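You operate a simulated robot arm through the tools that you are given. There is no shell and no other tool. Be economical: measure what you need, move in short steps, check, and stop when the job is done.

You are at the controls of a simulated two-armed robot. One attempt, no reset.

## Task
On the bench top behind the sleeve block, fold the rag in half, so that it is half as long.

It is judged by the outcome, as a careful person would: the job done as asked, and still so three seconds after it is handed in. It fails if anything else is knocked over, pushed out of place, dropped, spilled or broken. Flat cloth is picked up by pressing the open fingertips on it (5 to 10 N) and closing them slowly along it; thin cloth reads only 2 to 8 mm in the jaws.

## Robot
Two 7-joint arms with two-finger parallel grippers on one trunk, on a base that drives. Base frame: it is fixed to the floor where the robot stands at the start and does not move with it; the origin is under the middle of the robot, x ahead of it, y to its left, z up. Lengths are in mm, angles in degrees, forces in N, time in s.
The left shoulder is at the start at [70, 163, 1095], the right one opposite. Places, roughly: bench top behind the sleeve block [500, -100, 900]. Payload 3.43 kg a hand.
The TCP of each hand is the grasp point between the finger pads, 34 mm short of the fingertips. In the tool frame z runs along the fingers and y along their closing line. The gripper opens to 128 mm. The fingers are 24 mm wide and 12 mm thick; the gripper's body (48 by 130 mm) begins 96 mm behind the TCP.
Orientation is told as [roll, pitch, yaw] about the base's x, y, z axes, in that order, counted from this pose: with the fingers straight down and closing along the base's y, the tool's x points along the base's -x, its y along +y and its z along -z.

## Interface
- The arms move only by the tool play_rows. It takes "left_motion", "right_motion" or both (then of equal length, played together; a hand with none holds still); each is a list of rows, each an object of numbers (a shift or turn left out is 0, a gripper value left out holds the last): "x", "y", "z": the shift along the tool's x, y, z in mm; "wx", "wy", "wz": the turn, a rotation vector about the tool's x, y, z in degrees; "gripper": the finger opening in mm, from 0 to 128. In form: [{"x": .., "y": .., "z": .., "wx": .., "wy": .., "wz": .., "gripper": ..}, ...]. A call has 1 to 12 rows; each row is the pose to reach, as a shift and turn from the pose commanded when the call began, along the tool's axes at that moment. Rows are played at 5 a second. More than 50 mm and 8.6 degrees between two rows, or a gripper value outside its range, and nothing of the call is played. Where a pose cannot be reached the arm comes as near as it can. A force on the tool above 40 N (or 10 N above the force at the start of the call, whichever is more), or a blocked arm, ends the call early, and 0.2 s more pass. Each finger travels about 153 mm/s and halts on what it meets, pressing with about 44 N; the grip force reading is that of the motor and also rises with nothing between the fingers. The clock runs only during rows and for 0.2 s after the last one: add rows that repeat a pose to give the fingers time. The reply holds the time, the measured pose of the TCP, the force on the tool along the base axes, the opening and the grip force, in the units named above and with some noise.
- Cameras (640 x 400 px; columns grow to the right, rows downward): "scene" is now at [129.3, -11.2, 1306.5]; the picture's right is [-0.13, -0.99, 0.00], its down [-0.72, 0.10, -0.68] and it looks along [0.68, -0.09, -0.73] (base axes); focal length 269 px, centre (320, 200). "left" rides on the left gripper at [76, 11, -160] in its tool frame; the picture's right is [-0.15, 0.99, 0.00], its down [-0.88, -0.13, -0.46] and it looks along [-0.45, -0.07, 0.89] (tool axes); focal length 234 px, centre (320, 200). "right" rides on the right gripper at [76, -11, -160] in its tool frame; the picture's right is [0.15, 0.99, 0.00], its down [-0.88, 0.13, -0.46] and it looks along [-0.45, 0.07, 0.89] (tool axes); focal length 234 px, centre (320, 200). There is no depth. A picture from a camera that has moved, and an enlarged one, comes with that camera's place and axes in the base frame and with its lens.
- camera(camera): a new picture of that camera. No time passes.
- lift_body(by): slides the trunk up (or, below 0, down) by that many mm; the arms and the scene camera ride with it, the base frame stays. It gives what a move gives, with no picture.
- roll_base(legs): drives the robot by 1 to 6 legs, each [ahead, left, turn to the left] in mm, mm and degrees, along the robot's own axes; the way and the turn of a leg run together, so that a leg with both is an arc; at most 1500 mm and 180 degrees a leg. The arms and the cameras ride along, it lands a little off, and it stops where it bumps. It gives what a move gives.
- pan_tilt(pan, tilt): turns the head with the scene camera to pan (to the left, within 86 degrees either way) and tilt (down, from -29 to 69), counted from straight ahead of the robot. It gives what a move gives.
- zoom(camera, box): a new picture of the part [left, top, right, bottom] of that camera's present view, enlarged. No time passes.
- close_job(): hands the job in; it is judged then, once.

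Go step by step. Nothing tells you exact positions but the pictures and the camera data: compare them with the known pose of the tool, close in by small moves and look again before you grip or let go. The budget is 120 turns and 108 pictures, counting those below and the enlarged ones. Unless the task says otherwise, let go and move clear before handing in, and close with one line.

The tools are called after "Request:" by a JSON object that holds its "method" and its "body". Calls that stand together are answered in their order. play_rows: Moves the arms, as the interface text tells. Its arguments: {"type":"object","properties":{"left_motion":{"type":"array","items":{"type":"object","properties":{"x":{"type":"number"},"y":{"type":"number"},"z":{"type":"number"},"wx":{"type":"number"},"wy":{"type":"number"},"wz":{"type":"number"},"gripper":{"type":"number"}}}},"right_motion":{"type":"array","items":{"type":"object","properties":{"x":{"type":"number"},"y":{"type":"number"},"z":{"type":"number"},"wx":{"type":"number"},"wy":{"type":"number"},"wz":{"type":"number"},"gripper":{"type":"number"}}}}},"required":[]} The other tools are called the same way: lift_body (by) slides the trunk up or down; roll_base (legs) drives the base; pan_tilt (pan, tilt) turns the head that bears the scene camera; camera (camera) takes a picture; zoom (camera, box) takes an enlarged picture of a part of a camera's view; close_job () hands the job in.

At the start:

```text
time: 0.0
left_ee_pos: [470.0, 226.5, 1039.7]
left_tcp_rot: [0.1, -0.1, 0.0]
left_ft_force: [-0.2, 0.0, 0.5]
left_gripper_width: 127.9
left_gripper_force: 0.0
right_ee_pos: [416.0, -147.7, 1052.7]
right_tcp_rot: [-0.1, 0.0, -0.1]
right_ft_force: [-0.1, 0.0, -0.4]
right_gripper_width: 128.0
right_gripper_force: 0.1
trunk travel left (down, up): [-575.0, 365.0]
robot x, y, heading: [-4.4, -0.9, 0.0]
head pan, tilt: [-7.5, 46.9]
```

scene: 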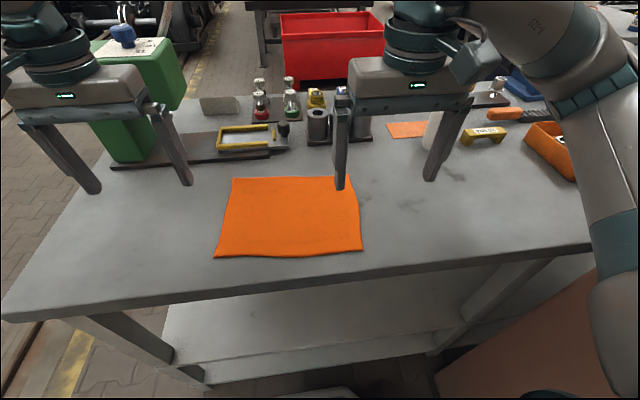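
right: 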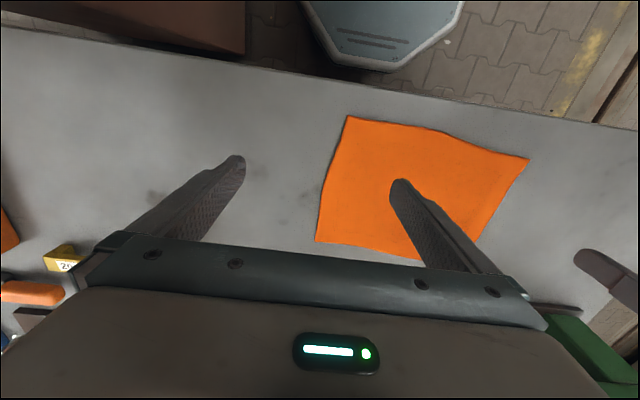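
left: 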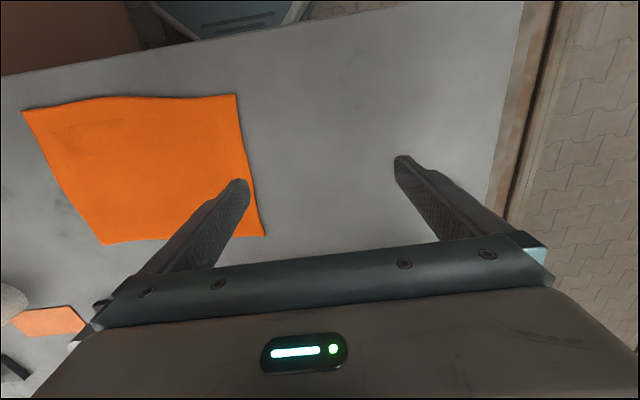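

The large orange rag lies near [510, 0], and a smaller orange item lies farther off near [815, -370]. I'll zoom in to make sure which one is meant and to find the corners.

Request:
{"method": "zoom", "body": {"camera": "scene", "box": [190, 150, 390, 275]}}

Request:
{"method": "zoom", "body": {"camera": "scene", "box": [190, 60, 590, 200]}}

```text
3.20 times, centred on (290, 212) of scene
camera zoom: at [129.3, -11.2, 1306.5], right [-0.13, -0.99, 0.0], down [-0.72, 0.1, -0.68], along [0.68, -0.09, -0.73], focal length 861 px, centre (416, 160)
```

zoom: 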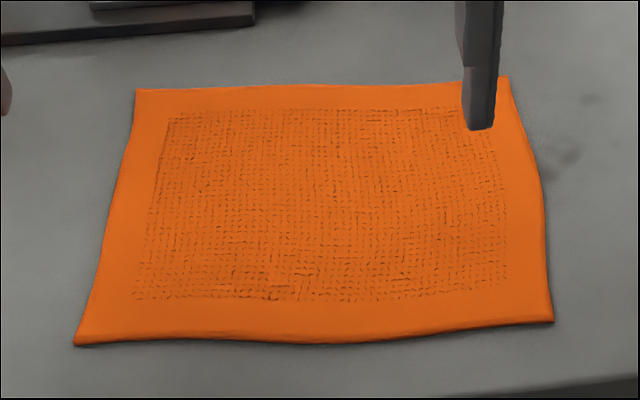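

```text
1.60 times, centred on (390, 130) of scene
camera zoom: at [129.3, -11.2, 1306.5], right [-0.13, -0.99, 0.0], down [-0.72, 0.1, -0.68], along [0.68, -0.09, -0.73], focal length 430 px, centre (208, 312)
```

zoom: 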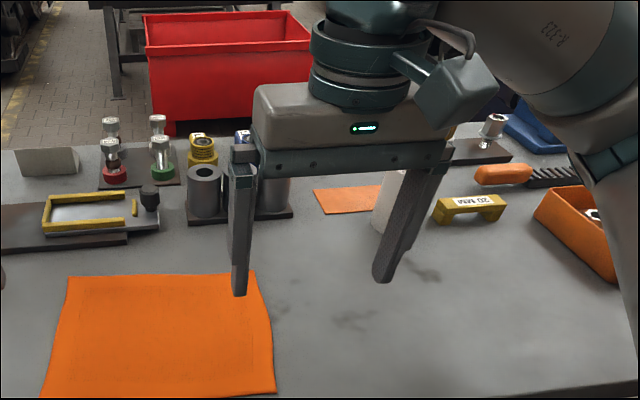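

The target is the big rag: about 290 mm long in y and 228 mm in x, with corners near (657,141), (633,-151), (427,157) and (406,-133). I'm thinking of turning the robot so both hands can take one short edge, so I'll check the floor on both sides.

Request:
{"method": "pan_tilt", "body": {"pan": -60, "tilt": 60}}

Request:
{"method": "camera", "body": {"camera": "scene"}}

Request:
{"method": "pan_tilt", "body": {"pan": 60, "tilt": 60}}

Request:
{"method": "camera", "body": {"camera": "scene"}}

Request:
{"method": "pan_tilt", "body": {"pan": 0, "tilt": 69}}

Request:
{"method": "camera", "body": {"camera": "scene"}}

```text
time: 1.2
left_ee_pos: [470.2, 226.4, 1039.4]
left_tcp_rot: [0.0, 0.0, 0.0]
left_ft_force: [-0.3, 1.1, 0.4]
left_gripper_width: 128.0
left_gripper_force: 0.0
right_ee_pos: [415.4, -146.6, 1052.6]
right_tcp_rot: [0.0, 0.0, 0.0]
right_ft_force: [-0.2, -0.2, 0.0]
right_gripper_width: 128.0
right_gripper_force: 0.0
trunk travel left (down, up): [-575.0, 365.0]
robot x, y, heading: [1.4, -2.0, 0.0]
head pan, tilt: [-60.0, 60.0]
```

```text
102 pictures are left
camera scene: at [83.6, -58.5, 1289.7], right [-0.87, -0.5, 0.0], down [-0.43, 0.75, -0.5], along [0.25, -0.43, -0.87], focal length 269 px, centre (320, 200)
```

scene: 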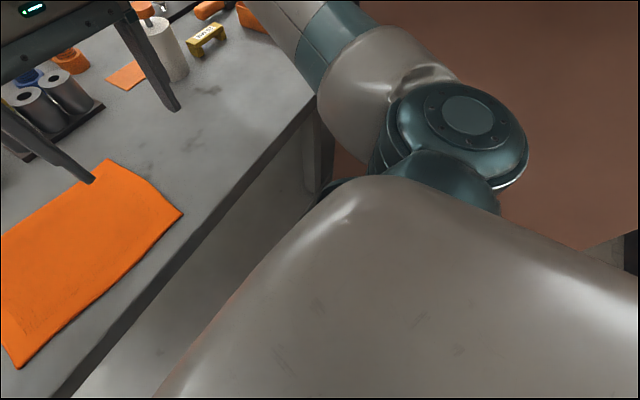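

```text
time: 3.2
left_ee_pos: [470.1, 226.9, 1039.2]
left_tcp_rot: [0.0, 0.1, -0.1]
left_ft_force: [0.4, 0.7, 0.1]
left_gripper_width: 127.9
left_gripper_force: 0.0
right_ee_pos: [416.7, -146.3, 1053.7]
right_tcp_rot: [0.0, 0.0, 0.0]
right_ft_force: [0.3, 0.1, -0.3]
right_gripper_width: 127.9
right_gripper_force: 0.0
trunk travel left (down, up): [-575.0, 365.0]
robot x, y, heading: [2.3, 3.7, 0.1]
head pan, tilt: [60.0, 60.0]
```

```text
101 pictures are left
camera scene: at [83.6, 56.9, 1289.7], right [0.87, -0.5, 0.0], down [-0.43, -0.75, -0.5], along [0.25, 0.43, -0.87], focal length 269 px, centre (320, 200)
```

scene: 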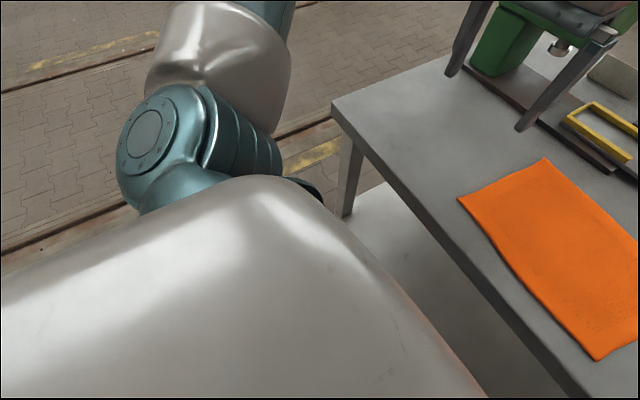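

```text
time: 4.5
left_ee_pos: [468.4, 226.3, 1039.4]
left_tcp_rot: [0.0, 0.0, 0.0]
left_ft_force: [0.3, 0.2, -0.1]
left_gripper_width: 128.0
left_gripper_force: 0.0
right_ee_pos: [416.4, -146.7, 1053.0]
right_tcp_rot: [0.1, 0.0, 0.1]
right_ft_force: [0.1, 0.2, 0.6]
right_gripper_width: 127.9
right_gripper_force: 0.0
trunk travel left (down, up): [-575.0, 365.0]
robot x, y, heading: [1.5, -1.9, -0.1]
head pan, tilt: [0.0, 68.8]
```

```text
100 pictures are left
camera scene: at [106.1, -0.7, 1280.3], right [0.0, -1.0, 0.0], down [-0.93, 0.0, -0.36], along [0.36, 0.0, -0.93], focal length 269 px, centre (320, 200)
```

scene: 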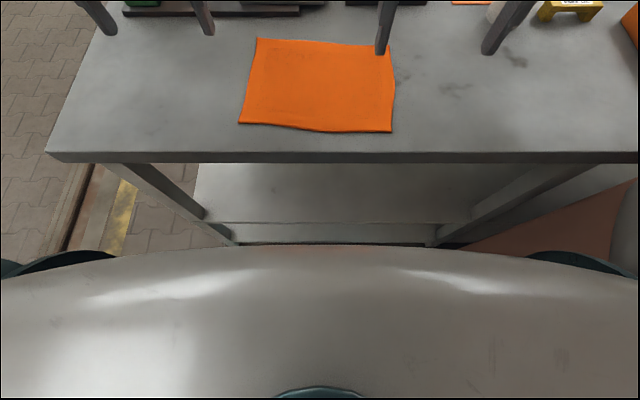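

The left floor is open and the right is not, so I'll strafe left and turn right about 40°. Then the left hand can take the far-left corner and the right hand the near-left corner.

Request:
{"method": "roll_base", "body": {"legs": [[0, 345, 0], [0, 0, -40]]}}

Request:
{"method": "pan_tilt", "body": {"pan": 0, "tilt": 50}}

Request:
{"method": "camera", "body": {"camera": "scene"}}

```text
time: 8.6
left_ee_pos: [505.6, 218.0, 1039.7]
left_tcp_rot: [0.0, 0.0, -39.9]
left_ft_force: [-0.3, 0.4, -0.7]
left_gripper_width: 128.0
left_gripper_force: 0.1
right_ee_pos: [226.2, -34.1, 1053.4]
right_tcp_rot: [0.0, 0.1, -39.9]
right_ft_force: [1.1, -0.3, 0.4]
right_gripper_width: 128.2
right_gripper_force: 0.1
trunk travel left (down, up): [-575.0, 365.0]
robot x, y, heading: [-2.6, 345.5, -40.1]
head pan, tilt: [0.0, 68.8]
```

```text
time: 9.4
left_ee_pos: [506.2, 217.8, 1040.2]
left_tcp_rot: [-0.1, -0.1, -39.9]
left_ft_force: [-0.4, 0.6, 0.1]
left_gripper_width: 128.1
left_gripper_force: 0.1
right_ee_pos: [225.2, -34.5, 1052.8]
right_tcp_rot: [0.0, 0.0, -39.9]
right_ft_force: [-0.5, 0.1, -0.2]
right_gripper_width: 128.0
right_gripper_force: 0.1
trunk travel left (down, up): [-575.0, 365.0]
robot x, y, heading: [-0.0, 346.4, -40.0]
head pan, tilt: [0.0, 50.0]
```

```text
99 pictures are left
camera scene: at [98.1, 263.4, 1302.2], right [-0.64, -0.77, 0.0], down [-0.59, 0.49, -0.64], along [0.49, -0.41, -0.77], focal length 269 px, centre (320, 200)
```

scene: 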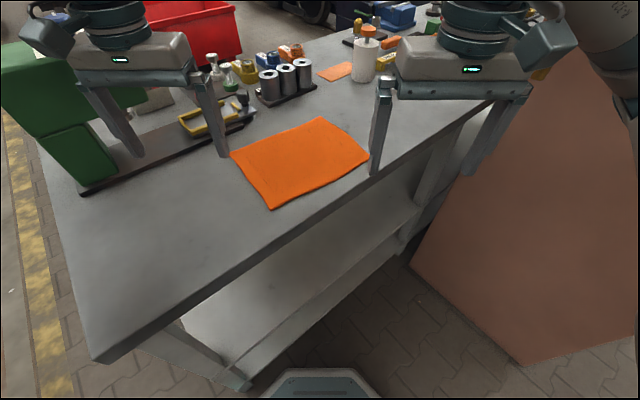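

The base landed well. I'll measure the corners again from this view.

Request:
{"method": "zoom", "body": {"camera": "scene", "box": [210, 105, 390, 217]}}

```text
3.56 times, centred on (300, 161) of scene
camera zoom: at [98.1, 263.4, 1302.2], right [-0.64, -0.77, 0.0], down [-0.59, 0.49, -0.64], along [0.49, -0.41, -0.77], focal length 956 px, centre (391, 339)
```

zoom: 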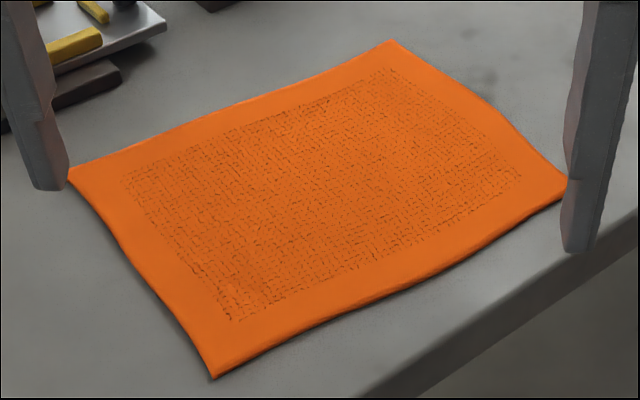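

The scene camera and the arm agree on positions in this frame: FL (654,100), NL (432,121), NR (419,-169), FR (637,-189). Before coming a bit closer for reach, I'll check the gap between base and bench.

Request:
{"method": "pan_tilt", "body": {"pan": 20, "tilt": 69}}

Request:
{"method": "camera", "body": {"camera": "scene"}}

```text
time: 10.3
left_ee_pos: [506.1, 217.9, 1040.7]
left_tcp_rot: [0.0, 0.0, -39.8]
left_ft_force: [0.7, 0.3, 0.0]
left_gripper_width: 128.1
left_gripper_force: 0.2
right_ee_pos: [224.6, -33.4, 1052.7]
right_tcp_rot: [-0.1, 0.0, -40.0]
right_ft_force: [0.6, 0.0, 0.9]
right_gripper_width: 127.9
right_gripper_force: 0.0
trunk travel left (down, up): [-575.0, 365.0]
robot x, y, heading: [1.2, 345.0, -39.7]
head pan, tilt: [20.0, 68.8]
```

```text
97 pictures are left
camera scene: at [91.6, 293.5, 1280.4], right [-0.34, -0.94, 0.0], down [-0.88, 0.32, -0.36], along [0.34, -0.12, -0.93], focal length 269 px, centre (320, 200)
```

scene: 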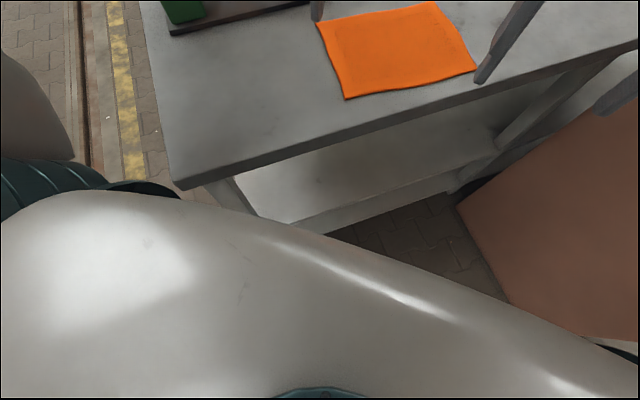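

There is enough floor room, so I'll nudge closer and re-measure.

Request:
{"method": "roll_base", "body": {"legs": [[36, -10, 0]]}}

Request:
{"method": "pan_tilt", "body": {"pan": 0, "tilt": 50}}

Request:
{"method": "zoom", "body": {"camera": "scene", "box": [210, 105, 390, 217]}}

```text
time: 11.1
left_ee_pos: [526.7, 189.7, 1040.3]
left_tcp_rot: [0.0, 0.0, -39.8]
left_ft_force: [-0.3, -0.9, -0.2]
left_gripper_width: 127.8
left_gripper_force: 0.0
right_ee_pos: [245.6, -64.4, 1053.5]
right_tcp_rot: [0.0, 0.0, -39.9]
right_ft_force: [0.2, 0.2, 0.2]
right_gripper_width: 128.3
right_gripper_force: 0.1
trunk travel left (down, up): [-575.0, 365.0]
robot x, y, heading: [21.1, 316.0, -39.7]
head pan, tilt: [20.0, 68.8]
```

```text
time: 12.0
left_ee_pos: [526.1, 188.8, 1039.9]
left_tcp_rot: [0.0, 0.0, -39.8]
left_ft_force: [0.4, 0.1, -0.3]
left_gripper_width: 127.9
left_gripper_force: 0.1
right_ee_pos: [246.3, -62.3, 1054.2]
right_tcp_rot: [-0.1, 0.0, -39.8]
right_ft_force: [-0.4, -0.1, 0.0]
right_gripper_width: 127.8
right_gripper_force: 0.1
trunk travel left (down, up): [-575.0, 365.0]
robot x, y, heading: [22.2, 313.9, -39.7]
head pan, tilt: [0.0, 50.0]
```

```text
3.56 times, centred on (300, 161) of scene
camera zoom: at [118.9, 233.7, 1302.3], right [-0.64, -0.77, 0.0], down [-0.59, 0.49, -0.64], along [0.49, -0.41, -0.77], focal length 956 px, centre (391, 339)
```

zoom: 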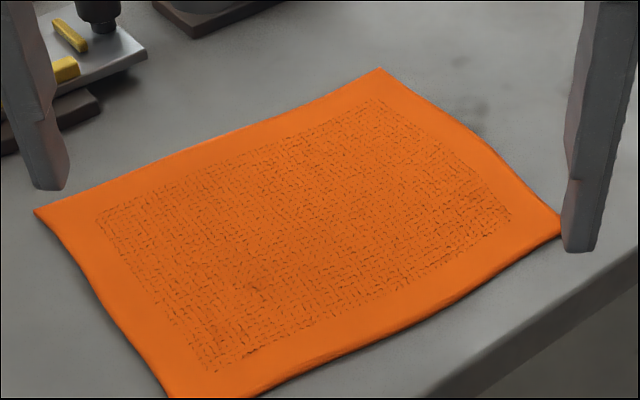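

The rag corners in this frame are about FL (657,107), FR (634,-184) and NR (407,-158). I'll bring both hands above the left short edge, yawed to line up with the rag, and then look.

Request:
{"method": "play_rows", "body": {"left_motion": [{"x": -18, "y": -1, "z": 0, "wz": -4.4, "gripper": 60}, {"x": -35, "y": -2, "z": 0, "wz": -8.8}, {"x": -53, "y": -3, "z": 0, "wz": -13.2}, {"x": -70, "y": -4, "z": 20, "wz": -17.6}, {"x": -88, "y": -5, "z": 40, "wz": -22}, {"x": -105, "y": -6, "z": 55, "wz": -26.4}, {"x": -123, "y": -7, "z": 70, "wz": -30.8}, {"x": -140.5, "y": -8, "z": 85, "wz": -35.3}, {"x": -140.5, "y": -8, "z": 85, "wz": -35.3}], "right_motion": [{"x": -7, "y": 33, "z": 0, "wz": -4.4, "gripper": 60}, {"x": -15, "y": 67, "z": 0, "wz": -8.8}, {"x": -22, "y": 100, "z": 0, "wz": -13.2}, {"x": -30, "y": 133, "z": 20, "wz": -17.6}, {"x": -37, "y": 167, "z": 40, "wz": -22}, {"x": -44, "y": 200, "z": 60, "wz": -26.4}, {"x": -52, "y": 233, "z": 80, "wz": -30.8}, {"x": -59, "y": 266, "z": 98, "wz": -35.3}, {"x": -59, "y": 266, "z": 98, "wz": -35.3}]}}

Request:
{"method": "camera", "body": {"camera": "scene"}}

Request:
{"method": "camera", "body": {"camera": "left"}}

Request:
{"method": "camera", "body": {"camera": "right"}}

```text
time: 14.0
left_ee_pos: [599.6, 116.5, 987.3]
left_tcp_rot: [-0.8, -2.9, -3.1]
left_ft_force: [-0.1, -0.9, 0.2]
left_gripper_width: 60.1
left_gripper_force: 0.1
right_ee_pos: [431.5, 123.0, 968.6]
right_tcp_rot: [-0.1, -1.9, -3.0]
right_ft_force: [-0.2, -0.5, 0.3]
right_gripper_width: 59.8
right_gripper_force: 0.0
trunk travel left (down, up): [-575.0, 365.0]
robot x, y, heading: [13.3, 322.5, -38.2]
head pan, tilt: [0.0, 50.0]
```

```text
95 pictures are left
camera scene: at [73.6, 245.9, 1304.9], right [-0.62, -0.78, -0.02], down [-0.58, 0.47, -0.66], along [0.53, -0.4, -0.75], focal length 269 px, centre (320, 200)
```

scene: 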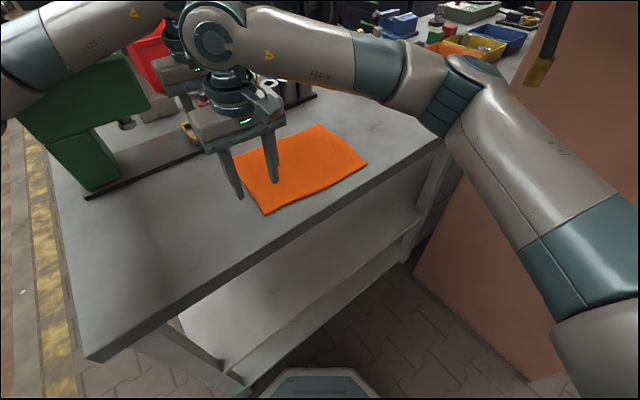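

```text
94 pictures are left
camera left: at [515.9, 134.2, 1142.1], right [0.2, 0.98, -0.01], down [0.85, -0.17, 0.5], along [0.49, -0.11, -0.87], focal length 234 px, centre (320, 200)
```

left: 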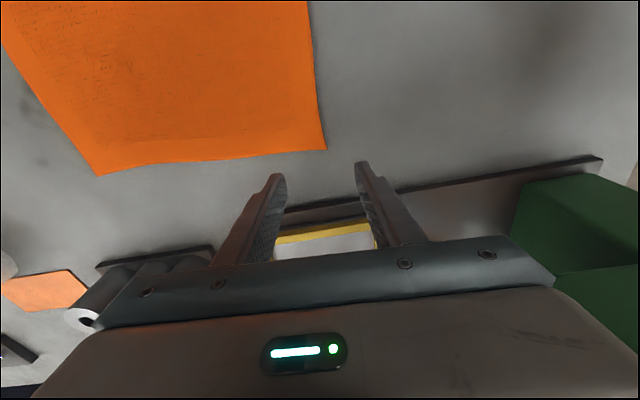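

```text
93 pictures are left
camera right: at [349.4, 115.4, 1126.4], right [-0.09, 1.0, -0.01], down [0.87, 0.09, 0.49], along [0.48, 0.04, -0.87], focal length 234 px, centre (320, 200)
```

right: 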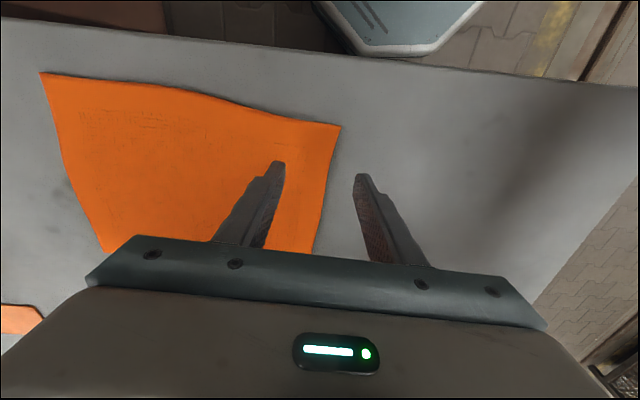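

The whole robot reads as leaning or shifted: heading changed, pitch -2.9° and the hands higher than commanded. I'll hold still and check whether this settles or something is touching.

Request:
{"method": "play_rows", "body": {"left_motion": [{"x": 0}, {"x": 0}], "right_motion": [{"x": 0}, {"x": 0}]}}

Request:
{"method": "pan_tilt", "body": {"pan": 30, "tilt": 35}}

Request:
{"method": "camera", "body": {"camera": "scene"}}

```text
time: 14.6
left_ee_pos: [598.7, 116.3, 987.0]
left_tcp_rot: [-0.6, -2.6, -3.0]
left_ft_force: [-0.6, 0.4, 0.4]
left_gripper_width: 59.5
left_gripper_force: 0.0
right_ee_pos: [430.6, 123.0, 969.7]
right_tcp_rot: [0.1, -2.0, -2.9]
right_ft_force: [0.4, -0.2, -1.5]
right_gripper_width: 60.1
right_gripper_force: 0.1
trunk travel left (down, up): [-575.0, 365.0]
robot x, y, heading: [15.4, 321.7, -38.0]
head pan, tilt: [0.0, 50.0]
```

```text
time: 15.5
left_ee_pos: [599.2, 115.3, 985.3]
left_tcp_rot: [-0.6, -2.7, -3.1]
left_ft_force: [-0.7, 0.3, -0.2]
left_gripper_width: 60.0
left_gripper_force: 0.0
right_ee_pos: [430.6, 123.9, 969.3]
right_tcp_rot: [0.0, -1.9, -3.0]
right_ft_force: [0.7, -0.8, 1.0]
right_gripper_width: 60.1
right_gripper_force: 0.0
trunk travel left (down, up): [-575.0, 365.0]
robot x, y, heading: [16.2, 325.1, -38.5]
head pan, tilt: [30.0, 35.0]
```

```text
92 pictures are left
camera scene: at [98.7, 280.6, 1328.1], right [-0.15, -0.99, 0.0], down [-0.54, 0.08, -0.84], along [0.83, -0.12, -0.55], focal length 269 px, centre (320, 200)
```

scene: 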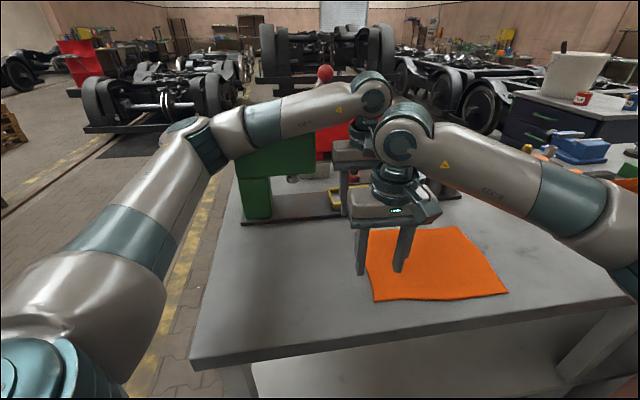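

The left forearm lies over the green machine and is probably resting on it. I'll raise the trunk to clear it straight up.

Request:
{"method": "lift_body", "body": {"by": 120}}

Request:
{"method": "camera", "body": {"camera": "scene"}}

```text
time: 17.0
left_ee_pos: [632.0, 90.1, 1072.2]
left_tcp_rot: [0.1, 0.1, -4.5]
left_ft_force: [0.0, -0.8, 0.2]
left_gripper_width: 60.2
left_gripper_force: 0.0
right_ee_pos: [466.9, 99.6, 1072.6]
right_tcp_rot: [0.1, 0.2, -4.5]
right_ft_force: [0.2, -0.3, 0.6]
right_gripper_width: 59.9
right_gripper_force: 0.0
trunk travel left (down, up): [-695.0, 245.0]
robot x, y, heading: [21.2, 312.8, -40.2]
head pan, tilt: [30.0, 35.0]
```

```text
91 pictures are left
camera scene: at [151.9, 264.4, 1443.2], right [-0.17, -0.99, 0.0], down [-0.57, 0.1, -0.82], along [0.8, -0.14, -0.58], focal length 269 px, centre (320, 200)
```

scene: 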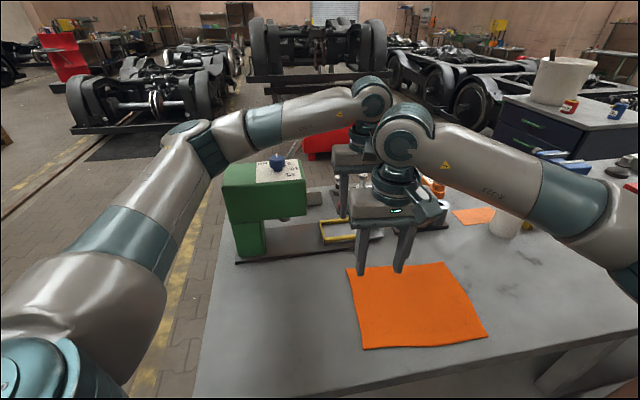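

The machine and its knob stand undisturbed and the robot pose is restored. The -40° heading puts the left forearm over the machine, so I'll raise a little more, pull the hands back, and reposition to about (10, 180) at heading -15°.

Request:
{"method": "lift_body", "body": {"by": 80}}

Request:
{"method": "play_rows", "body": {"left_motion": [{"x": 0}, {"x": 0}, {"x": 35, "y": -3}, {"x": 70, "y": -6}, {"x": 100, "y": -8}, {"x": 130, "y": -10}], "right_motion": [{"x": 25, "y": -40}, {"x": 50, "y": -80}, {"x": 70, "y": -126}, {"x": 70, "y": -126}, {"x": 70, "y": -126}, {"x": 70, "y": -126}]}}

Request:
{"method": "camera", "body": {"camera": "scene"}}

```text
time: 18.2
left_ee_pos: [629.7, 92.4, 1156.2]
left_tcp_rot: [0.0, 0.0, -4.5]
left_ft_force: [0.2, -0.9, -0.1]
left_gripper_width: 60.1
left_gripper_force: 0.1
right_ee_pos: [462.7, 100.9, 1155.7]
right_tcp_rot: [0.0, 0.0, -4.6]
right_ft_force: [-0.1, -0.5, -0.9]
right_gripper_width: 59.8
right_gripper_force: 0.1
trunk travel left (down, up): [-775.0, 165.0]
robot x, y, heading: [19.2, 312.5, -40.0]
head pan, tilt: [30.0, 35.0]
```

```text
refused: row 3 steps farther than a row can; nothing moved
```

```text
90 pictures are left
camera scene: at [147.6, 266.8, 1523.8], right [-0.17, -0.99, 0.0], down [-0.57, 0.1, -0.82], along [0.81, -0.14, -0.57], focal length 269 px, centre (320, 200)
```

scene: 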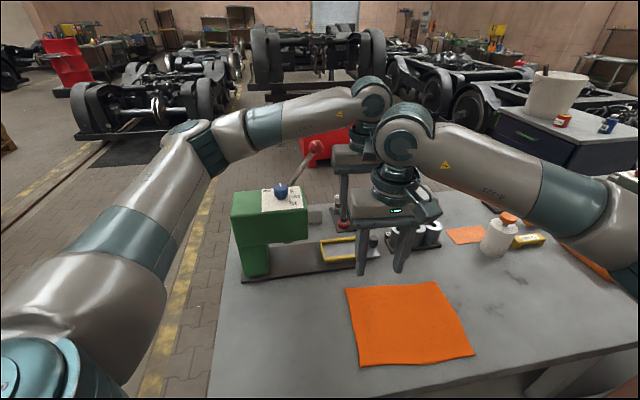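

Request:
{"method": "play_rows", "body": {"left_motion": [{"x": 0}, {"x": 0}, {"x": 0}, {"x": 35, "y": -3}, {"x": 70, "y": -6}, {"x": 100, "y": -8}, {"x": 130, "y": -10}], "right_motion": [{"x": 20, "y": -35}, {"x": 40, "y": -70}, {"x": 60, "y": -105}, {"x": 70, "y": -126}, {"x": 70, "y": -126}, {"x": 70, "y": -126}, {"x": 70, "y": -126}]}}

Request:
{"method": "camera", "body": {"camera": "scene"}}

```text
time: 19.8
left_ee_pos: [497.4, 91.6, 1155.5]
left_tcp_rot: [0.0, 0.1, -4.5]
left_ft_force: [-0.3, -0.1, -0.1]
left_gripper_width: 59.9
left_gripper_force: 0.0
right_ee_pos: [381.6, -18.2, 1151.6]
right_tcp_rot: [0.0, 0.1, -4.5]
right_ft_force: [0.4, 0.6, -0.4]
right_gripper_width: 59.8
right_gripper_force: 0.0
trunk travel left (down, up): [-775.0, 165.0]
robot x, y, heading: [24.4, 316.3, -39.7]
head pan, tilt: [30.0, 35.0]
```

```text
89 pictures are left
camera scene: at [147.1, 268.1, 1524.0], right [-0.17, -0.99, 0.0], down [-0.57, 0.1, -0.82], along [0.81, -0.14, -0.57], focal length 269 px, centre (320, 200)
```

scene: 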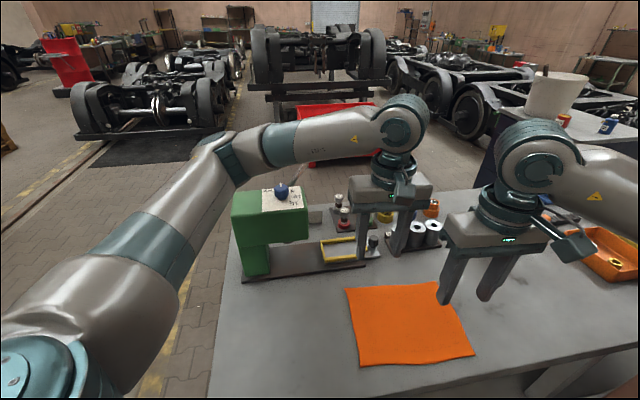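

Clear. Now I'll drive, translating first and then turning.

Request:
{"method": "roll_base", "body": {"legs": [[77, -109, 0], [0, 0, 25]]}}

Request:
{"method": "pan_tilt", "body": {"pan": 0, "tilt": 50}}

Request:
{"method": "camera", "body": {"camera": "scene"}}

```text
time: 20.5
left_ee_pos: [495.6, 88.9, 1158.1]
left_tcp_rot: [-0.3, 0.0, -4.5]
left_ft_force: [-0.5, -0.1, 1.0]
left_gripper_width: 60.0
left_gripper_force: 0.0
right_ee_pos: [380.1, -18.6, 1150.2]
right_tcp_rot: [0.0, 0.4, -4.3]
right_ft_force: [-0.6, -0.3, -0.5]
right_gripper_width: 60.1
right_gripper_force: 0.0
trunk travel left (down, up): [-775.0, 165.0]
robot x, y, heading: [21.7, 310.6, -40.0]
head pan, tilt: [30.0, 35.0]
stopped in leg 1: the robot was blocked; the commanded pose is now the measured one
```

```text
time: 21.5
left_ee_pos: [496.8, 89.1, 1156.7]
left_tcp_rot: [-0.3, -0.1, -4.7]
left_ft_force: [-0.5, -0.3, -0.1]
left_gripper_width: 60.2
left_gripper_force: 0.0
right_ee_pos: [380.6, -17.0, 1149.5]
right_tcp_rot: [0.0, 0.4, -4.5]
right_ft_force: [-0.2, 0.4, 0.2]
right_gripper_width: 59.8
right_gripper_force: 0.0
trunk travel left (down, up): [-775.0, 165.0]
robot x, y, heading: [19.2, 309.3, -40.0]
head pan, tilt: [0.0, 50.0]
```

```text
88 pictures are left
camera scene: at [119.1, 233.1, 1502.6], right [-0.64, -0.77, 0.0], down [-0.59, 0.49, -0.65], along [0.49, -0.42, -0.76], focal length 269 px, centre (320, 200)
```

scene: 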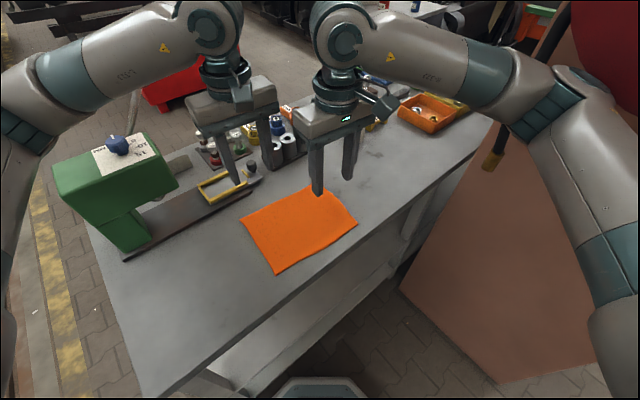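

The drive was blocked right away, so I'll look to the right and see what the robot met.

Request:
{"method": "pan_tilt", "body": {"pan": -35, "tilt": 35}}

Request:
{"method": "camera", "body": {"camera": "scene"}}

Request:
{"method": "pan_tilt", "body": {"pan": -80, "tilt": 40}}

Request:
{"method": "camera", "body": {"camera": "scene"}}

```text
time: 22.5
left_ee_pos: [497.0, 88.9, 1157.6]
left_tcp_rot: [-0.3, 0.0, -4.6]
left_ft_force: [-0.3, 0.6, -0.5]
left_gripper_width: 59.9
left_gripper_force: 0.0
right_ee_pos: [380.3, -17.9, 1149.6]
right_tcp_rot: [0.1, 0.4, -4.4]
right_ft_force: [0.1, -0.6, -1.1]
right_gripper_width: 60.0
right_gripper_force: 0.1
trunk travel left (down, up): [-775.0, 165.0]
robot x, y, heading: [18.8, 305.6, -39.6]
head pan, tilt: [-35.0, 35.0]
```

```text
87 pictures are left
camera scene: at [83.1, 197.6, 1524.5], right [-0.97, -0.26, 0.0], down [-0.15, 0.55, -0.82], along [0.21, -0.79, -0.57], focal length 269 px, centre (320, 200)
```

scene: 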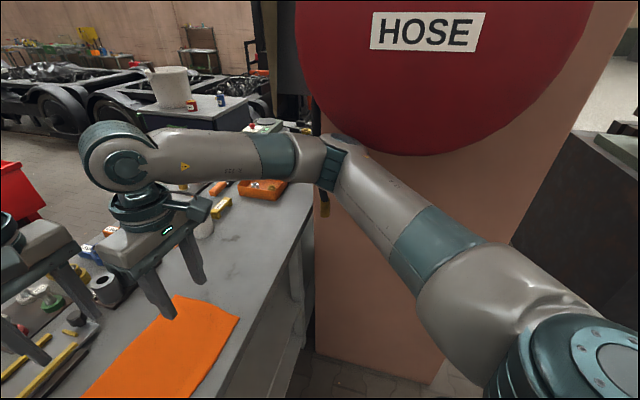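

```text
time: 23.6
left_ee_pos: [496.9, 89.5, 1155.9]
left_tcp_rot: [-0.3, -0.1, -4.6]
left_ft_force: [0.2, -0.1, 0.0]
left_gripper_width: 59.7
left_gripper_force: 0.2
right_ee_pos: [381.7, -17.8, 1150.1]
right_tcp_rot: [0.0, 0.4, -4.4]
right_ft_force: [0.1, -0.4, 0.3]
right_gripper_width: 60.0
right_gripper_force: 0.1
trunk travel left (down, up): [-775.0, 165.0]
robot x, y, heading: [18.0, 308.4, -39.6]
head pan, tilt: [-80.0, 40.0]
```

```text
86 pictures are left
camera scene: at [17.9, 208.8, 1516.9], right [-0.87, 0.5, 0.0], down [0.32, 0.55, -0.77], along [-0.38, -0.67, -0.64], focal length 269 px, centre (320, 200)
```

scene: 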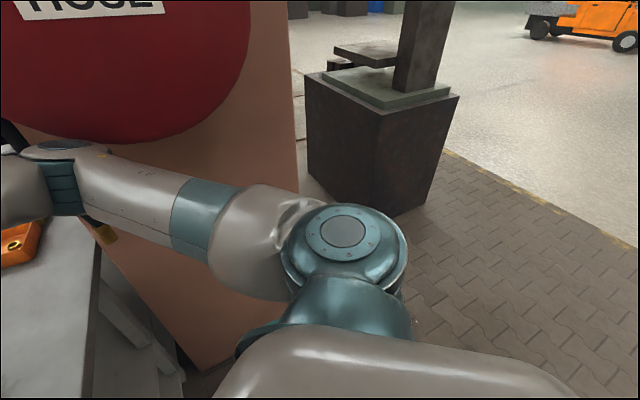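

The right elbow touched the wall-mounted hose reel; nothing seems moved. I'll back away to the open left side first, then turn to -15°.

Request:
{"method": "roll_base", "body": {"legs": [[-77, 92, 0]]}}

Request:
{"method": "camera", "body": {"camera": "scene"}}

```text
time: 24.9
left_ee_pos: [496.0, 203.0, 1156.4]
left_tcp_rot: [0.0, 0.1, -4.7]
left_ft_force: [-0.3, 0.9, 0.0]
left_gripper_width: 60.1
left_gripper_force: 0.0
right_ee_pos: [378.4, 96.1, 1148.5]
right_tcp_rot: [0.4, 0.4, -4.4]
right_ft_force: [-0.5, -0.6, 0.2]
right_gripper_width: 60.0
right_gripper_force: 0.0
trunk travel left (down, up): [-775.0, 165.0]
robot x, y, heading: [20.1, 426.2, -40.4]
head pan, tilt: [-80.0, 40.0]
```

```text
85 pictures are left
camera scene: at [16.6, 321.3, 1516.4], right [-0.87, 0.5, 0.0], down [0.32, 0.56, -0.77], along [-0.38, -0.66, -0.64], focal length 269 px, centre (320, 200)
```

scene: 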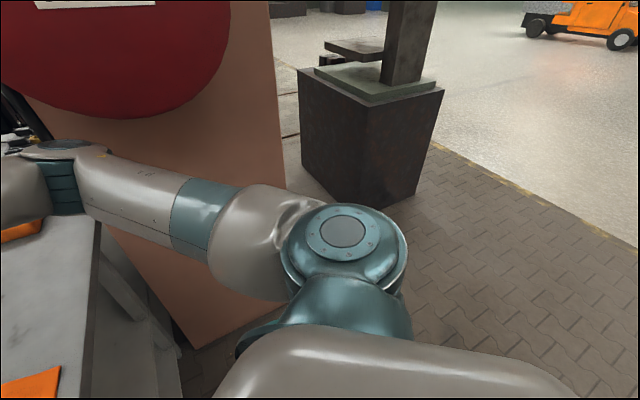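

Request:
{"method": "roll_base", "body": {"legs": [[0, 0, 25]]}}

Request:
{"method": "pan_tilt", "body": {"pan": 0, "tilt": 40}}

Request:
{"method": "camera", "body": {"camera": "scene"}}

Request:
{"method": "pan_tilt", "body": {"pan": -50, "tilt": 35}}

Request:
{"method": "camera", "body": {"camera": "scene"}}

```text
time: 26.5
left_ee_pos: [546.3, 422.7, 1156.1]
left_tcp_rot: [0.0, 0.0, 20.2]
left_ft_force: [-0.3, -0.3, 0.4]
left_gripper_width: 60.0
left_gripper_force: 0.1
right_ee_pos: [486.1, 277.2, 1148.6]
right_tcp_rot: [0.2, 0.4, 20.4]
right_ft_force: [-0.4, -0.3, 0.6]
right_gripper_width: 60.1
right_gripper_force: 0.0
trunk travel left (down, up): [-775.0, 165.0]
robot x, y, heading: [21.9, 429.3, -15.1]
head pan, tilt: [-80.0, 40.0]
```

```text
time: 28.1
left_ee_pos: [547.0, 423.0, 1155.2]
left_tcp_rot: [0.0, -0.1, 20.2]
left_ft_force: [-0.2, 0.0, 0.6]
left_gripper_width: 60.2
left_gripper_force: 0.0
right_ee_pos: [485.7, 277.7, 1148.5]
right_tcp_rot: [0.3, 0.4, 20.3]
right_ft_force: [0.0, -1.2, -0.2]
right_gripper_width: 60.0
right_gripper_force: 0.2
trunk travel left (down, up): [-775.0, 165.0]
robot x, y, heading: [21.1, 427.9, -15.1]
head pan, tilt: [0.0, 40.0]
```

```text
84 pictures are left
camera scene: at [150.9, 392.1, 1516.4], right [-0.26, -0.97, 0.0], down [-0.62, 0.17, -0.77], along [0.74, -0.2, -0.64], focal length 269 px, centre (320, 200)
```

scene: 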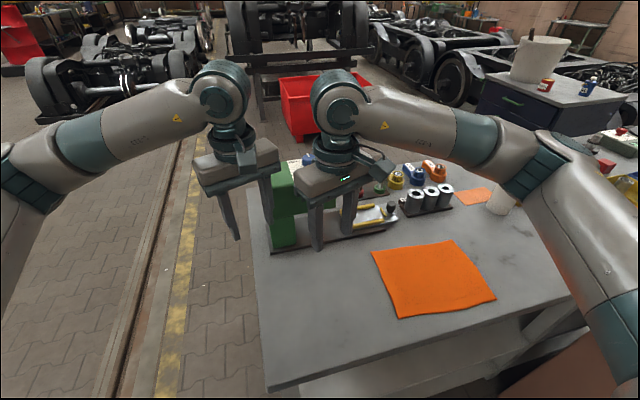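

```text
time: 29.2
left_ee_pos: [545.3, 423.3, 1156.4]
left_tcp_rot: [0.0, 0.1, 20.2]
left_ft_force: [0.3, -0.6, -0.4]
left_gripper_width: 60.1
left_gripper_force: 0.0
right_ee_pos: [485.9, 276.9, 1147.1]
right_tcp_rot: [0.3, 0.5, 20.3]
right_ft_force: [0.2, 0.0, 1.0]
right_gripper_width: 59.6
right_gripper_force: 0.1
trunk travel left (down, up): [-775.0, 165.0]
robot x, y, heading: [19.5, 429.5, -15.1]
head pan, tilt: [-50.0, 35.0]
```

```text
83 pictures are left
camera scene: at [106.0, 334.6, 1524.0], right [-0.91, -0.42, 0.0], down [-0.24, 0.52, -0.82], along [0.34, -0.74, -0.57], focal length 269 px, centre (320, 200)
```

scene: 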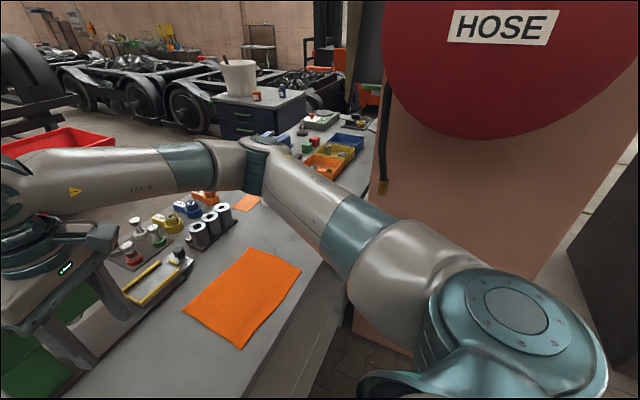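

The bench, press and rag look undisturbed, and there is room here. I'll strafe right to about (10,180) at heading -15° with the hands still high.

Request:
{"method": "roll_base", "body": {"legs": [[54, -243, 0]]}}

Request:
{"method": "camera", "body": {"camera": "scene"}}

Request:
{"method": "pan_tilt", "body": {"pan": 10, "tilt": 45}}

Request:
{"method": "camera", "body": {"camera": "scene"}}

```text
time: 31.0
left_ee_pos: [535.0, 179.9, 1156.4]
left_tcp_rot: [0.1, 0.0, 20.5]
left_ft_force: [-0.2, 0.2, -0.3]
left_gripper_width: 60.0
left_gripper_force: 0.0
right_ee_pos: [475.3, 33.3, 1148.3]
right_tcp_rot: [0.3, 0.4, 20.5]
right_ft_force: [-0.4, -0.2, 0.2]
right_gripper_width: 60.3
right_gripper_force: 0.0
trunk travel left (down, up): [-775.0, 165.0]
robot x, y, heading: [9.8, 182.8, -14.6]
head pan, tilt: [-50.0, 35.0]
```

```text
82 pictures are left
camera scene: at [95.6, 90.2, 1524.1], right [-0.91, -0.42, 0.0], down [-0.24, 0.52, -0.82], along [0.35, -0.74, -0.57], focal length 269 px, centre (320, 200)
```

scene: 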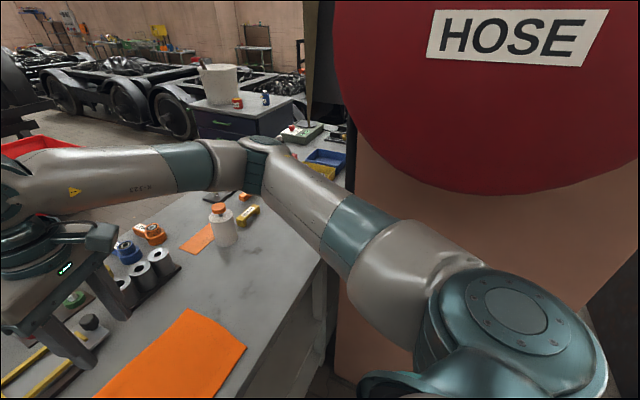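

```text
time: 32.3
left_ee_pos: [535.0, 179.3, 1156.3]
left_tcp_rot: [0.0, -0.1, 20.3]
left_ft_force: [-0.7, 0.4, -0.2]
left_gripper_width: 60.0
left_gripper_force: 0.0
right_ee_pos: [476.8, 33.2, 1147.9]
right_tcp_rot: [0.3, 0.3, 20.6]
right_ft_force: [0.4, 0.0, 0.3]
right_gripper_width: 59.9
right_gripper_force: 0.2
trunk travel left (down, up): [-775.0, 165.0]
robot x, y, heading: [9.7, 182.1, -15.1]
head pan, tilt: [10.0, 45.0]
```

```text
81 pictures are left
camera scene: at [139.3, 161.5, 1509.2], right [-0.09, -1.0, 0.0], down [-0.7, 0.06, -0.71], along [0.7, -0.06, -0.71], focal length 269 px, centre (320, 200)
```

scene: 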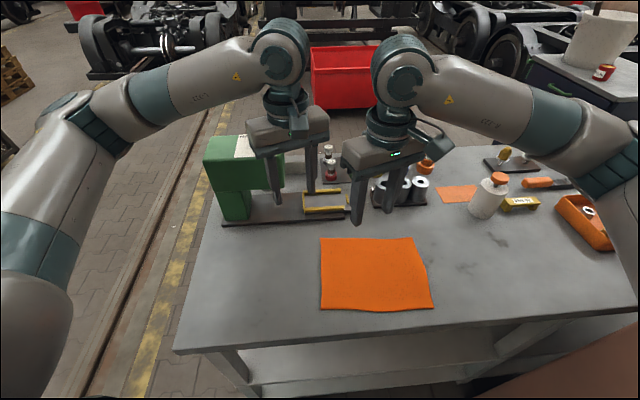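

The press plate's front edge is at x≈692 and the left forearm now sits at x≈490–535, so it is clear. I'll lower the trunk back to working height.

Request:
{"method": "lift_body", "body": {"by": -170}}

Request:
{"method": "camera", "body": {"camera": "scene"}}

```text
time: 34.3
left_ee_pos: [535.0, 178.6, 987.0]
left_tcp_rot: [0.0, 0.1, 20.4]
left_ft_force: [0.2, 0.1, 0.5]
left_gripper_width: 60.2
left_gripper_force: 0.0
right_ee_pos: [474.6, 33.2, 977.4]
right_tcp_rot: [0.3, 0.4, 20.4]
right_ft_force: [0.3, 1.2, -0.3]
right_gripper_width: 59.9
right_gripper_force: 0.1
trunk travel left (down, up): [-605.0, 335.0]
robot x, y, heading: [9.5, 182.0, -14.9]
head pan, tilt: [10.0, 45.0]
```

```text
80 pictures are left
camera scene: at [139.0, 162.0, 1339.3], right [-0.09, -1.0, 0.0], down [-0.7, 0.06, -0.71], along [0.7, -0.06, -0.71], focal length 269 px, centre (320, 200)
```

scene: 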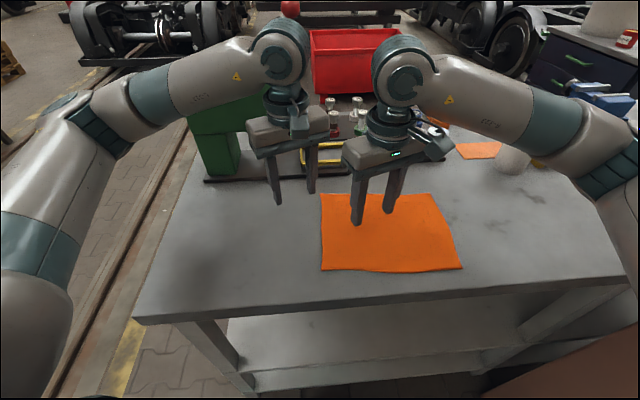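

Request:
{"method": "zoom", "body": {"camera": "scene", "box": [310, 180, 470, 280]}}

```text
4.00 times, centred on (390, 230) of scene
camera zoom: at [139.0, 162.0, 1339.3], right [-0.09, -1.0, 0.0], down [-0.7, 0.06, -0.71], along [0.7, -0.06, -0.71], focal length 1076 px, centre (40, 80)
```

zoom: 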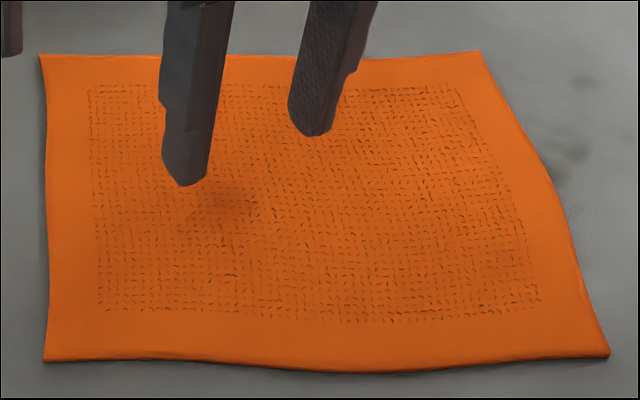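

The corners are now FL (648,118), NL (423,135), FR (625,-172), NR (401,-152), and the finger projection agrees with them. I'll move both hands over the left edge, at a hover.

Request:
{"method": "play_rows", "body": {"left_motion": [{"x": -9, "y": -17, "z": 0, "wz": 4.1, "gripper": 44}, {"x": -18, "y": -33, "z": 0, "wz": 8.2}, {"x": -28, "y": -50, "z": 10, "wz": 12.4}, {"x": -37, "y": -67, "z": 20, "wz": 16.5}, {"x": -46, "y": -84, "z": 30, "wz": 20.6}, {"x": -55.5, "y": -100, "z": 40, "wz": 24.7}, {"x": -55.5, "y": -100, "z": 40, "wz": 24.7}], "right_motion": [{"x": -1, "y": 15, "z": 0, "wz": 4.1, "gripper": 44}, {"x": -1, "y": 29, "z": 0, "wz": 8.2}, {"x": -2, "y": 44, "z": 10, "wz": 12.4}, {"x": -2, "y": 59, "z": 20, "wz": 16.5}, {"x": -3, "y": 73, "z": 30, "wz": 20.6}, {"x": -3.4, "y": 88, "z": 37, "wz": 24.7}, {"x": -3.4, "y": 88, "z": 37, "wz": 24.7}]}}

Request:
{"method": "camera", "body": {"camera": "scene"}}

Request:
{"method": "camera", "body": {"camera": "left"}}

Request:
{"method": "camera", "body": {"camera": "right"}}

```text
time: 35.9
left_ee_pos: [621.2, 105.1, 947.6]
left_tcp_rot: [0.0, -0.1, -4.4]
left_ft_force: [-0.1, -0.5, 0.6]
left_gripper_width: 44.0
left_gripper_force: 0.1
right_ee_pos: [445.3, 117.1, 940.0]
right_tcp_rot: [0.1, 0.6, -4.3]
right_ft_force: [0.1, -0.4, 0.6]
right_gripper_width: 43.9
right_gripper_force: 0.1
trunk travel left (down, up): [-605.0, 335.0]
robot x, y, heading: [13.3, 186.8, -15.0]
head pan, tilt: [10.0, 45.0]
```

```text
78 pictures are left
camera scene: at [138.9, 161.9, 1339.2], right [-0.09, -1.0, 0.0], down [-0.7, 0.06, -0.71], along [0.7, -0.06, -0.71], focal length 269 px, centre (320, 200)
```

scene: 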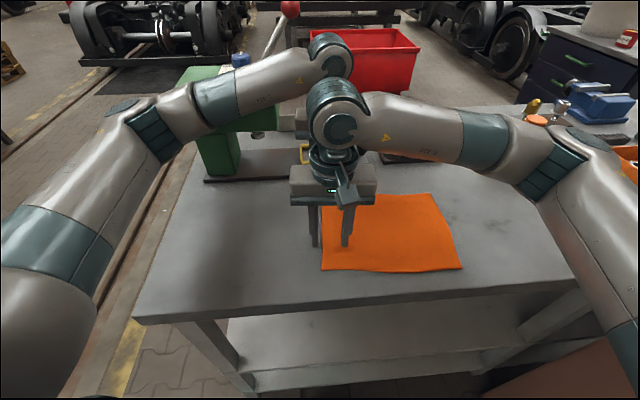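

```text
77 pictures are left
camera left: at [547.0, 122.0, 1107.1], right [0.22, 0.98, 0.0], down [0.87, -0.2, 0.46], along [0.44, -0.1, -0.89], focal length 234 px, centre (320, 200)
```

left: 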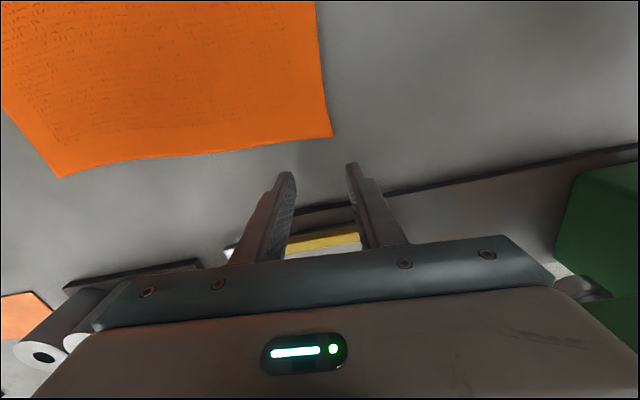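

```text
76 pictures are left
camera right: at [370.8, 109.8, 1101.9], right [-0.07, 1.0, 0.0], down [0.89, 0.06, 0.45], along [0.45, 0.04, -0.89], focal length 234 px, centre (320, 200)
```

right: 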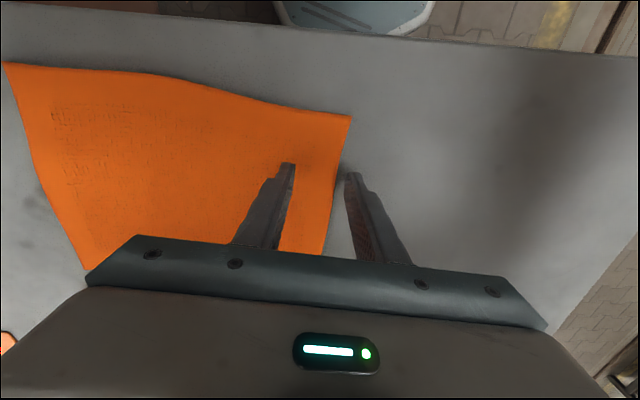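

Crossing the rays of the wrist and scene cameras puts the cloth at z≈902, not 852, so the rag is nearer and smaller: FL (594,123), NL (395,137), NR (374,-120), FR (575,-138). I'll rise a little, correct the positions, and verify again.

Request:
{"method": "play_rows", "body": {"left_motion": [{"z": -15}, {"x": 24, "z": -15}, {"x": 48, "z": -15}, {"x": 48, "z": -15}], "right_motion": [{"z": -15}, {"x": 31, "z": -20}, {"x": 31, "z": -20}, {"x": 31, "z": -20}]}}

Request:
{"method": "camera", "body": {"camera": "left"}}

Request:
{"method": "camera", "body": {"camera": "right"}}

Request:
{"method": "zoom", "body": {"camera": "scene", "box": [240, 120, 480, 280]}}

```text
time: 36.9
left_ee_pos: [574.0, 109.4, 959.9]
left_tcp_rot: [0.0, 0.0, -4.3]
left_ft_force: [1.0, -0.3, -0.6]
left_gripper_width: 43.9
left_gripper_force: 0.1
right_ee_pos: [414.3, 119.2, 961.8]
right_tcp_rot: [0.2, 0.4, -4.1]
right_ft_force: [-0.3, -0.2, 0.1]
right_gripper_width: 43.9
right_gripper_force: 0.1
trunk travel left (down, up): [-605.0, 335.0]
robot x, y, heading: [11.2, 186.2, -14.8]
head pan, tilt: [10.0, 45.0]
```

```text
75 pictures are left
camera left: at [498.8, 126.6, 1120.1], right [0.22, 0.98, 0.0], down [0.87, -0.2, 0.46], along [0.44, -0.1, -0.89], focal length 234 px, centre (320, 200)
```

left: 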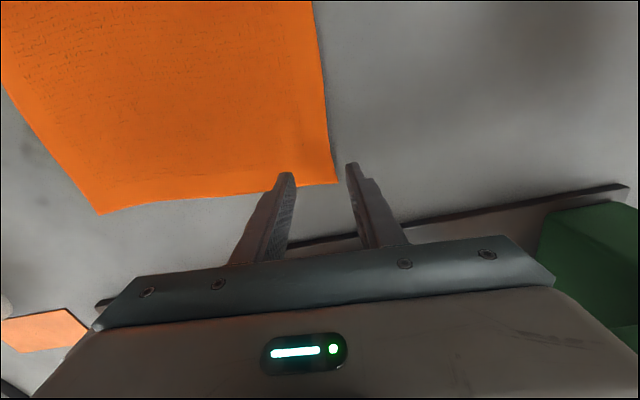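

```text
74 pictures are left
camera right: at [339.8, 111.8, 1121.8], right [-0.07, 1.0, 0.0], down [0.89, 0.06, 0.45], along [0.45, 0.04, -0.89], focal length 234 px, centre (320, 200)
```

right: 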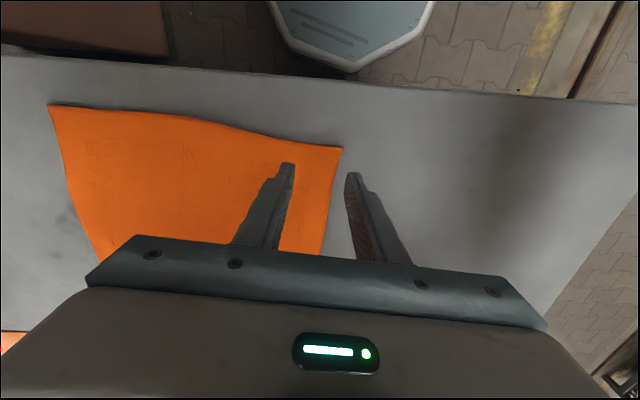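

```text
2.50 times, centred on (360, 200) of scene
camera zoom: at [139.2, 161.9, 1339.2], right [-0.09, -1.0, 0.0], down [-0.7, 0.06, -0.71], along [0.7, -0.06, -0.71], focal length 672 px, centre (220, 200)
```

zoom: 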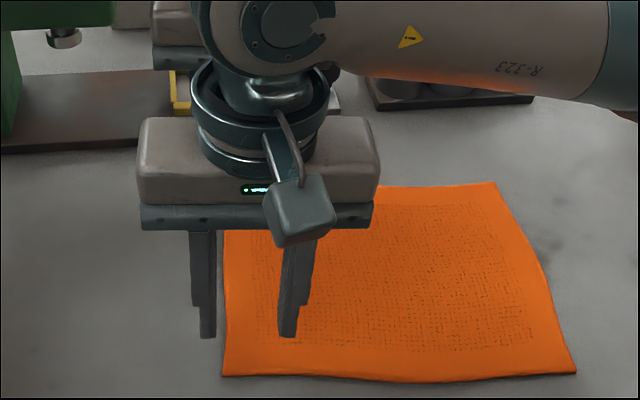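

Verified: both hands sit about 17 mm inside the edge and 20 mm from the corners. Now descending gently to find contact.

Request:
{"method": "play_rows", "body": {"left_motion": [{"z": 6}, {"z": 12}, {"z": 18}, {"z": 20}], "right_motion": [{"z": 7}, {"z": 14}, {"z": 20}, {"z": 22}]}}

```text
time: 37.9
left_ee_pos: [574.0, 109.3, 941.2]
left_tcp_rot: [0.0, 0.0, -4.4]
left_ft_force: [0.2, 0.0, 0.2]
left_gripper_width: 43.9
left_gripper_force: 0.0
right_ee_pos: [416.1, 119.2, 939.3]
right_tcp_rot: [0.1, 0.5, -4.2]
right_ft_force: [0.2, -0.4, 1.0]
right_gripper_width: 44.1
right_gripper_force: 0.0
trunk travel left (down, up): [-605.0, 335.0]
robot x, y, heading: [10.9, 181.2, -14.9]
head pan, tilt: [10.0, 45.0]
```

Request:
{"method": "play_rows", "body": {"left_motion": [{"z": 2}, {"z": 4}, {"z": 5}], "right_motion": [{"z": 1}, {"z": 2}, {"z": 3}]}}

```text
time: 38.7
left_ee_pos: [573.4, 108.0, 937.7]
left_tcp_rot: [0.0, -0.2, -4.2]
left_ft_force: [1.8, -0.6, 4.8]
left_gripper_width: 43.9
left_gripper_force: 0.1
right_ee_pos: [414.7, 119.7, 938.0]
right_tcp_rot: [0.1, 0.4, -4.1]
right_ft_force: [0.2, -1.5, 6.6]
right_gripper_width: 44.3
right_gripper_force: 0.0
trunk travel left (down, up): [-605.0, 335.0]
robot x, y, heading: [9.6, 180.9, -15.1]
head pan, tilt: [10.0, 45.0]
```

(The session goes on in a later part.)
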